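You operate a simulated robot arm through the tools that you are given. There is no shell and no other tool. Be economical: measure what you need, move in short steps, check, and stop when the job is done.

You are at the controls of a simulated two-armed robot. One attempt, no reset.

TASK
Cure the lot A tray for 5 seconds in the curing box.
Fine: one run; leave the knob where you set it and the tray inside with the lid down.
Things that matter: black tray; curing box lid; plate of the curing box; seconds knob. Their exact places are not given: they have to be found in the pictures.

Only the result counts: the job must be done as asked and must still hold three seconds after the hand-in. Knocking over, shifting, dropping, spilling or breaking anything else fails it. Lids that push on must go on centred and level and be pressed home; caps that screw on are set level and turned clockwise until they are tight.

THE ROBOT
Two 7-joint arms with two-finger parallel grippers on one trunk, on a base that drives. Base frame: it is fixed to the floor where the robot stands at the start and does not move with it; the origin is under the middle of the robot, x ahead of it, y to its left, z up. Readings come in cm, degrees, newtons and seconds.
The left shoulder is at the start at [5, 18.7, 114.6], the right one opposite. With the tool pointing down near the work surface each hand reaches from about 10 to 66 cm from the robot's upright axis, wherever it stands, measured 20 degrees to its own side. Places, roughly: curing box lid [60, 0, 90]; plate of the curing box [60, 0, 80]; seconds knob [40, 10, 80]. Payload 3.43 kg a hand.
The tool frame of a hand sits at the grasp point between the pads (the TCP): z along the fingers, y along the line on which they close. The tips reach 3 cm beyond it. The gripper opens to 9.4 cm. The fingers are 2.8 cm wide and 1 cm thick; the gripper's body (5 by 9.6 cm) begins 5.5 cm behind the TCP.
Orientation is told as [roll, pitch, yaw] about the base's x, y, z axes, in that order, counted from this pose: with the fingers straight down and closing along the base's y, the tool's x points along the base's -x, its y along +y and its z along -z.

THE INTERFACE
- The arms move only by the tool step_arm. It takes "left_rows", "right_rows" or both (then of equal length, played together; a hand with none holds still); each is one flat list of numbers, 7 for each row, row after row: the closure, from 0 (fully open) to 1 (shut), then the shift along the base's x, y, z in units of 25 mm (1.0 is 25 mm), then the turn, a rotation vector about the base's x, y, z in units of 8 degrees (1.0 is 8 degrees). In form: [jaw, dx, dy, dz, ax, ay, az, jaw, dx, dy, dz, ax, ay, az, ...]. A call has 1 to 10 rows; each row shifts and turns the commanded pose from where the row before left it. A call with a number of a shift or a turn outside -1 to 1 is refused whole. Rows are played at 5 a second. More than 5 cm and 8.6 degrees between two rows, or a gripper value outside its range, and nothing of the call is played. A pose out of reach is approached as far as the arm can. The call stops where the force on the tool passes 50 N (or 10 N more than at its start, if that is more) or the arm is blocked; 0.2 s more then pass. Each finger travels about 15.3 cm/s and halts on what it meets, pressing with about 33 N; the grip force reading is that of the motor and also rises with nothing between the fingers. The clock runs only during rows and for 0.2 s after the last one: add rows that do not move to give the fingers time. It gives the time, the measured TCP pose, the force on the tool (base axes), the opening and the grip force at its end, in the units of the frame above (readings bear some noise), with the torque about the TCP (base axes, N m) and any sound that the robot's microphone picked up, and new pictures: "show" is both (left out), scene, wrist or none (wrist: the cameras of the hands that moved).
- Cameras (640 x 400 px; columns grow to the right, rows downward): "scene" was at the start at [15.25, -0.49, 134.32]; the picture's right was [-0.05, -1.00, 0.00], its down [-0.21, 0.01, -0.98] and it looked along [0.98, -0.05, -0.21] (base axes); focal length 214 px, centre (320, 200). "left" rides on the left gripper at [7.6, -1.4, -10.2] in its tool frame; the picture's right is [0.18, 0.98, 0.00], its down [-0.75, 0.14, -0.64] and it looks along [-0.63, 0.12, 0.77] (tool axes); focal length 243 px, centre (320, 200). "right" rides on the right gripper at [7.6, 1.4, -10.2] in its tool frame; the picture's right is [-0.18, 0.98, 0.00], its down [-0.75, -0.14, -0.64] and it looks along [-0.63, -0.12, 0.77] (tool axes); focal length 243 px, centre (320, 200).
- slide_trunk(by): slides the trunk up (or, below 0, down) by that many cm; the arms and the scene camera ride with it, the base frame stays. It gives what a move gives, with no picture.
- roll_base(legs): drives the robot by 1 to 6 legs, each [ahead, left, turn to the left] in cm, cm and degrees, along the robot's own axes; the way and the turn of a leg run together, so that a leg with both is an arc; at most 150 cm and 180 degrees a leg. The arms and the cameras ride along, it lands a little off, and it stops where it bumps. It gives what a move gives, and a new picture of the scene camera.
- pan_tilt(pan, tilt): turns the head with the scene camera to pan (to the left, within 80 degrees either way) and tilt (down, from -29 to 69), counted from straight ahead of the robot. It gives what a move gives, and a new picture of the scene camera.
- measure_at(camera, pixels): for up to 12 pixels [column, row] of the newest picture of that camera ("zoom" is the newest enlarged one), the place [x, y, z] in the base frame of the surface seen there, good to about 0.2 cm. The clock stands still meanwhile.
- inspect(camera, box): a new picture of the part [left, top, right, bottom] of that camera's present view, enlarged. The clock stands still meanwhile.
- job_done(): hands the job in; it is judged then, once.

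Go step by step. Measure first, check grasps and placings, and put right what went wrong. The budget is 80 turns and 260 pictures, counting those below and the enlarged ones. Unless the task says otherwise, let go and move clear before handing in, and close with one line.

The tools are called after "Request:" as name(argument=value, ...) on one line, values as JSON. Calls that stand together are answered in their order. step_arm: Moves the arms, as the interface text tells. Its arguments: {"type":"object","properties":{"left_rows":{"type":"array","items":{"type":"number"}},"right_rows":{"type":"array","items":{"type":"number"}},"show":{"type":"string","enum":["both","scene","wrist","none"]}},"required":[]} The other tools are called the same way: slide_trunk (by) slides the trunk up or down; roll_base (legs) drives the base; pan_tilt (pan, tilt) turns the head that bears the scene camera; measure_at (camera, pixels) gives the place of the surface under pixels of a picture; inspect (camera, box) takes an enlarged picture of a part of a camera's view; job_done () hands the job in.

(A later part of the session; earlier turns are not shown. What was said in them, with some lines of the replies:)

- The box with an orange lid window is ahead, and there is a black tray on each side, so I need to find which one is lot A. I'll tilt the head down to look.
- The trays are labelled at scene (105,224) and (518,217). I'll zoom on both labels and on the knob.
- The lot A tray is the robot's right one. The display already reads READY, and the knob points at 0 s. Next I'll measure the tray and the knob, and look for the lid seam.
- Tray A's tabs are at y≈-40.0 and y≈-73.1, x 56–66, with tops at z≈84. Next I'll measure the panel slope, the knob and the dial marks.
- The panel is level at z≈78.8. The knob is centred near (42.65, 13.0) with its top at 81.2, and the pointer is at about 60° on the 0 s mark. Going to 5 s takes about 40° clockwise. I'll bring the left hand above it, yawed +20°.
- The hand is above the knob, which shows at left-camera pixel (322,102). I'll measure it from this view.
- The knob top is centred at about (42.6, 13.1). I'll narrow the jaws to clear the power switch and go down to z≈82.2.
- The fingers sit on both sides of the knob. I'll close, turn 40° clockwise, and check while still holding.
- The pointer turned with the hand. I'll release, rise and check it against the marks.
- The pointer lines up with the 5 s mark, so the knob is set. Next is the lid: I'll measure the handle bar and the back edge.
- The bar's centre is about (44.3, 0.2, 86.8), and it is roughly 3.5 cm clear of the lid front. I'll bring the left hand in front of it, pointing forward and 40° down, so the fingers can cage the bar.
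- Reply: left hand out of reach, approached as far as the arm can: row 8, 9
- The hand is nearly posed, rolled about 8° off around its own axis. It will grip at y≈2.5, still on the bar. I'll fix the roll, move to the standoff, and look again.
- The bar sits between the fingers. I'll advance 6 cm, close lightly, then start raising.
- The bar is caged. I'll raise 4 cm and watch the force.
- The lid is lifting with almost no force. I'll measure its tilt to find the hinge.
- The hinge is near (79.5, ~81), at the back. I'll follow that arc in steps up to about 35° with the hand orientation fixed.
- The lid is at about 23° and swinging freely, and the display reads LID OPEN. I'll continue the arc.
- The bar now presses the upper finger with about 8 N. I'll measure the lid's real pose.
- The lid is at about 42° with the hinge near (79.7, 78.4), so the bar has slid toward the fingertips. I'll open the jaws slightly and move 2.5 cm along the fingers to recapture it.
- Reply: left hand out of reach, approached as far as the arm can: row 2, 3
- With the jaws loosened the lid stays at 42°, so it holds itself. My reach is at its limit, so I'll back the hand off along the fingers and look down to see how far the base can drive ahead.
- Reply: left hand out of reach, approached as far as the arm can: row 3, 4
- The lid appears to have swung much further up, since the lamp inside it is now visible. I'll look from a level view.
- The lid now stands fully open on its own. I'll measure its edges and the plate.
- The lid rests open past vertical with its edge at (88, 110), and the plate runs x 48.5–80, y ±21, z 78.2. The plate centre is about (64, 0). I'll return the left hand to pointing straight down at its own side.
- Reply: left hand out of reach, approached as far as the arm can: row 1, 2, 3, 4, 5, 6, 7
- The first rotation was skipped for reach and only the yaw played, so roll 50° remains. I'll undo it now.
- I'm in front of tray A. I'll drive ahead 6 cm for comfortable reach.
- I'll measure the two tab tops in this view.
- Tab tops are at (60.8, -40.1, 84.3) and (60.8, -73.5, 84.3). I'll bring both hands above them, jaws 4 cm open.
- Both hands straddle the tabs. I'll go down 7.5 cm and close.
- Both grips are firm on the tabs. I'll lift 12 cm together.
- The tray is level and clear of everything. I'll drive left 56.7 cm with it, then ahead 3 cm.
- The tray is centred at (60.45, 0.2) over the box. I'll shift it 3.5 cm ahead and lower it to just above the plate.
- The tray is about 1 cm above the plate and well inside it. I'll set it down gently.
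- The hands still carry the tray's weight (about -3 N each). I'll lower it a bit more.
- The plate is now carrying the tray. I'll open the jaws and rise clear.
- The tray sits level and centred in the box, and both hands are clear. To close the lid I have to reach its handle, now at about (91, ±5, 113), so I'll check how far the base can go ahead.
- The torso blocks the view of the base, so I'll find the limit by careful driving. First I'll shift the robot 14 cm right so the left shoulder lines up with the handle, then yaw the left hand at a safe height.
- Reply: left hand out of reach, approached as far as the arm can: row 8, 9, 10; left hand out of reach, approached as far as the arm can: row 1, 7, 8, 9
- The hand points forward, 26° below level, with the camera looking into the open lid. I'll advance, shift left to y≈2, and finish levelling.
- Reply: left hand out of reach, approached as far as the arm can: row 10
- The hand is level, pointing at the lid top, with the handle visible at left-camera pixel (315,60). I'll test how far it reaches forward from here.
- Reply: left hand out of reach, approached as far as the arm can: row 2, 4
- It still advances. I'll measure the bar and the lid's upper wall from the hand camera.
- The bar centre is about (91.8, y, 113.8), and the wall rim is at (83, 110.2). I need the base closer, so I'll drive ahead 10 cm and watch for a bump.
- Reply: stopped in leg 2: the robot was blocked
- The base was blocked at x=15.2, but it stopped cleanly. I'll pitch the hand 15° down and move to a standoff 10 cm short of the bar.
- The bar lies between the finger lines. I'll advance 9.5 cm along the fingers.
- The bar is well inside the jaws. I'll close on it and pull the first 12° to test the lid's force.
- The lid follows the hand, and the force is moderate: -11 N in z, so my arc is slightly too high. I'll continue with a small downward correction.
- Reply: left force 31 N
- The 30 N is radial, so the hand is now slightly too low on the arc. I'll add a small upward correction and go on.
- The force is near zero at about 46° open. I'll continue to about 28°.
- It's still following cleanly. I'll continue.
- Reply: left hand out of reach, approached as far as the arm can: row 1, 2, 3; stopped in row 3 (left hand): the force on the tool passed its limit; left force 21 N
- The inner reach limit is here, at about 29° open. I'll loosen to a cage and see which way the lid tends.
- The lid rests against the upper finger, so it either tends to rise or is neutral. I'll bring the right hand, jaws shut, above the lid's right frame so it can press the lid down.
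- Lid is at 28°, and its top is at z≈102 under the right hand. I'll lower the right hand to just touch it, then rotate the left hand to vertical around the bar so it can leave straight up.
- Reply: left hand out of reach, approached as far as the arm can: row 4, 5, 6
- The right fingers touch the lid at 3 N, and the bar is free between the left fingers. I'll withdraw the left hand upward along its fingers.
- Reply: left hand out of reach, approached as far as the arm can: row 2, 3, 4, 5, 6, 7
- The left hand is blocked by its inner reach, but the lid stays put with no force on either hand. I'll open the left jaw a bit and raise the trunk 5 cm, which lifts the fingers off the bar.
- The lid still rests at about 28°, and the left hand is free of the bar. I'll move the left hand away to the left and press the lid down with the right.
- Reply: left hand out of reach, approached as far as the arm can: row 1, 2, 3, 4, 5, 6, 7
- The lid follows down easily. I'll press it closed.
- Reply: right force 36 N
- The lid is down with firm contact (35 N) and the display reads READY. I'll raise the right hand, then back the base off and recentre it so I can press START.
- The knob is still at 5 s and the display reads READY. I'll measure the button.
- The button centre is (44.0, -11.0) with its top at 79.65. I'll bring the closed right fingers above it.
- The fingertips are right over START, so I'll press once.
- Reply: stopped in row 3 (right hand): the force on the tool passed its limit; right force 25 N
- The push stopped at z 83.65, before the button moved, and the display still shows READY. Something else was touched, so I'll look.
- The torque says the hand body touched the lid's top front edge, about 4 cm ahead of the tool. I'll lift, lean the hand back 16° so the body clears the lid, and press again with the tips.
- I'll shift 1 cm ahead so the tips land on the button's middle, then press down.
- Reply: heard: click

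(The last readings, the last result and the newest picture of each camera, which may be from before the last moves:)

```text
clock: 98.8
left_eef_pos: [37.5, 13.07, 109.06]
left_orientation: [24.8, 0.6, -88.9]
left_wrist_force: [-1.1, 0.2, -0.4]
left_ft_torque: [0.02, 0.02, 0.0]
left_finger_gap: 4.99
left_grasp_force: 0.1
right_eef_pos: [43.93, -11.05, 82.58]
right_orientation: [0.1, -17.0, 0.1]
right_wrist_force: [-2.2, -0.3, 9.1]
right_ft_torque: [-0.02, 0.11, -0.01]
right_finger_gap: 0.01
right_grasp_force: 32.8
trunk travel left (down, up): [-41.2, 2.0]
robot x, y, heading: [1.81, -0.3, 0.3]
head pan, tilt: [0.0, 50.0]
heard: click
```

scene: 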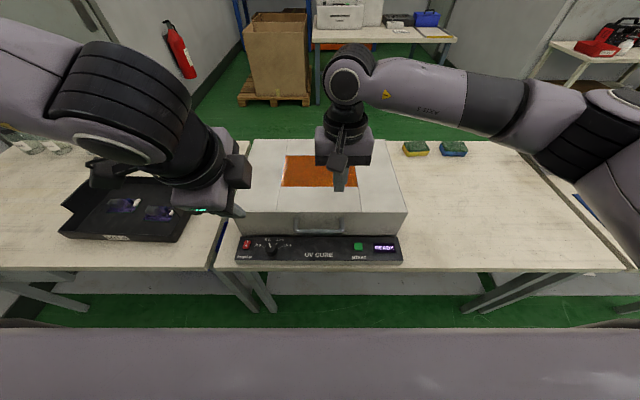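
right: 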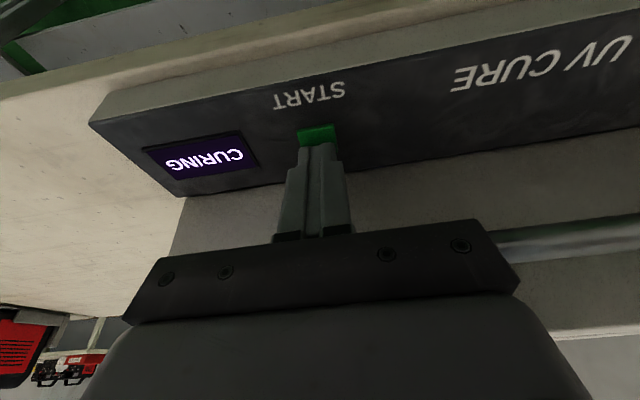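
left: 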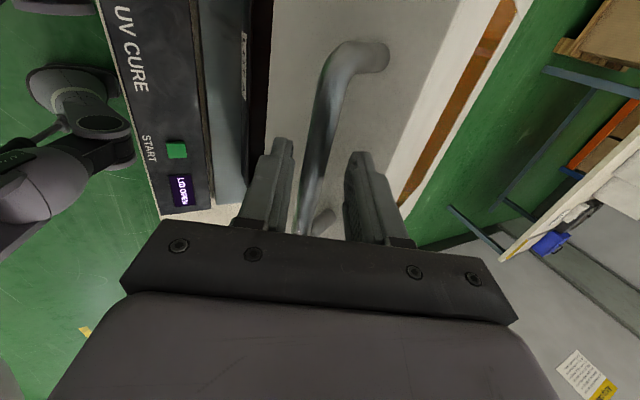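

There was a click and the display shows CURING. I'll rise straight up, move clear, and let the 5 s run out.

Request:
step_arm(right_rows=[1, -0.1, 0, 0.5, 0, 0, 0, 1, -0.2, 0, 1, 0, 0, 0, 1, -0.2, 0, 1, 0, 0, 0, 1, 0, 0, 1, 0, 0, 0, 1, 0, -0.4, 1, 0, 0, 0, 1, 0, -0.4, 1, 0, 0, 0, 1, 0, 0, 1, 0, 0, 0, 1, 0, 0, 0, 0, 0, 0, 1, 0, 0, 0, 0, 0, 0, 1, 0, 0, 0, 0, 0, 0], show="none")

Request:
step_arm(right_rows=[1, 0, 0, 0, 0, 0, 0, 1, 0, 0, 0, 0, 0, 0, 1, 0, 0, 0, 0, 0, 0, 1, 0, 0, 0, 0, 0, 0, 1, 0, 0, 0, 0, 0, 0, 1, 0, 0, 0, 0, 0, 0, 1, 0, 0, 0, 0, 0, 0, 1, 0, 0, 0, 0, 0, 0, 1, 0, 0, 0, 0, 0, 0, 1, 0, 0, 0, 0, 0, 0], show="none")

Request:
step_arm(right_rows=[1, 0, 0, 0, 0, 0, 0, 1, 0, 0, 0, 0, 0, 0, 1, 0, 0, 0, 0, 0, 0, 1, 0, 0, 0, 0, 0, 0, 1, 0, 0, 0, 0, 0, 0, 1, 0, 0, 0, 0, 0, 0, 1, 0, 0, 0, 0, 0, 0, 1, 0, 0, 0, 0, 0, 0, 1, 0, 0, 0, 0, 0, 0, 1, 0, 0, 0, 0, 0, 0], show="scene")

Request:
inspect(camera="scene", box=[220, 130, 420, 270])

```text
clock: 101.0
left_eef_pos: [37.61, 13.11, 108.93]
left_orientation: [24.6, 0.5, -89.0]
left_wrist_force: [-0.4, -0.3, 0.5]
left_ft_torque: [-0.02, -0.02, 0.04]
left_finger_gap: 5.0
left_grasp_force: 0.1
right_eef_pos: [42.82, -13.18, 98.68]
right_orientation: [0.2, -16.8, 0.2]
right_wrist_force: [0.3, 0.6, 0.0]
right_ft_torque: [-0.01, -0.03, -0.03]
right_finger_gap: 0.01
right_grasp_force: 33.3
trunk travel left (down, up): [-41.2, 2.0]
robot x, y, heading: [1.74, -0.03, -0.2]
head pan, tilt: [0.0, 50.0]
```

```text
clock: 103.2
left_eef_pos: [37.53, 13.05, 108.88]
left_orientation: [24.6, 0.5, -88.8]
left_wrist_force: [0.5, -1.0, 0.0]
left_ft_torque: [-0.01, 0.02, 0.03]
left_finger_gap: 4.99
left_grasp_force: 0.0
right_eef_pos: [42.78, -13.15, 98.74]
right_orientation: [0.2, -16.7, 0.1]
right_wrist_force: [0.7, 0.2, 1.0]
right_ft_torque: [0.0, -0.01, 0.05]
right_finger_gap: 0.01
right_grasp_force: 33.2
trunk travel left (down, up): [-41.2, 2.0]
robot x, y, heading: [1.59, -0.46, 0.3]
head pan, tilt: [0.0, 50.0]
```

```text
clock: 105.4
left_eef_pos: [37.51, 13.15, 108.98]
left_orientation: [24.6, 0.5, -88.9]
left_wrist_force: [-0.1, -1.0, -0.2]
left_ft_torque: [0.03, -0.02, 0.01]
left_finger_gap: 4.97
left_grasp_force: 0.1
right_eef_pos: [42.74, -13.15, 98.68]
right_orientation: [0.2, -16.7, 0.1]
right_wrist_force: [0.2, 0.7, 0.1]
right_ft_torque: [0.01, 0.0, 0.02]
right_finger_gap: 0.0
right_grasp_force: 33.2
trunk travel left (down, up): [-41.2, 2.0]
robot x, y, heading: [1.88, -0.42, -0.2]
head pan, tilt: [0.0, 50.0]
```

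scene: 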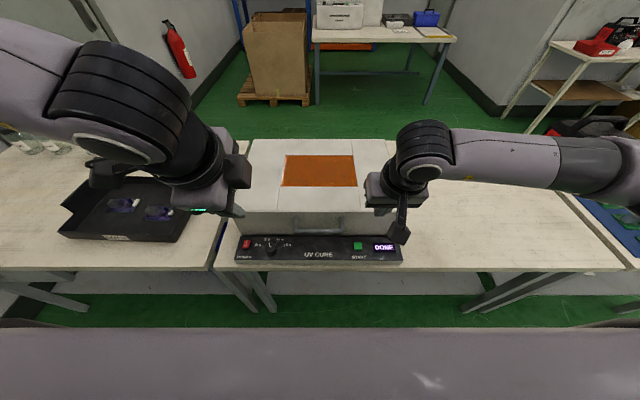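

```text
2.86 times, centred on (320, 200) of scene
```

zoom: 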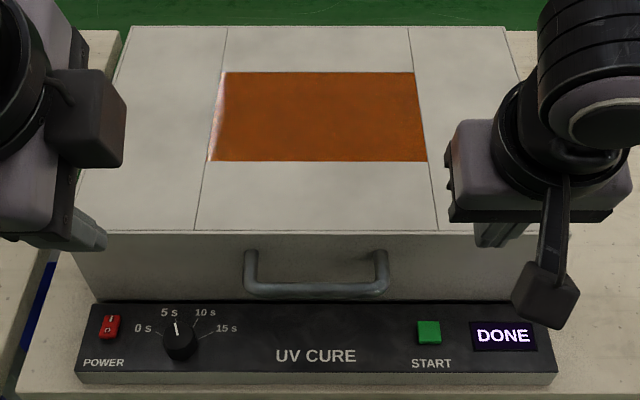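

The display reads DONE, the knob is at 5 s, the lid is down with the tray inside, and both hands are clear. I'm handing in.

Request:
job_done()

```text
The job is handed in.
```

The lot A tray was cured in one 5-second run and the display ended on DONE. The knob is still at 5 s and the tray is inside with the lid down.
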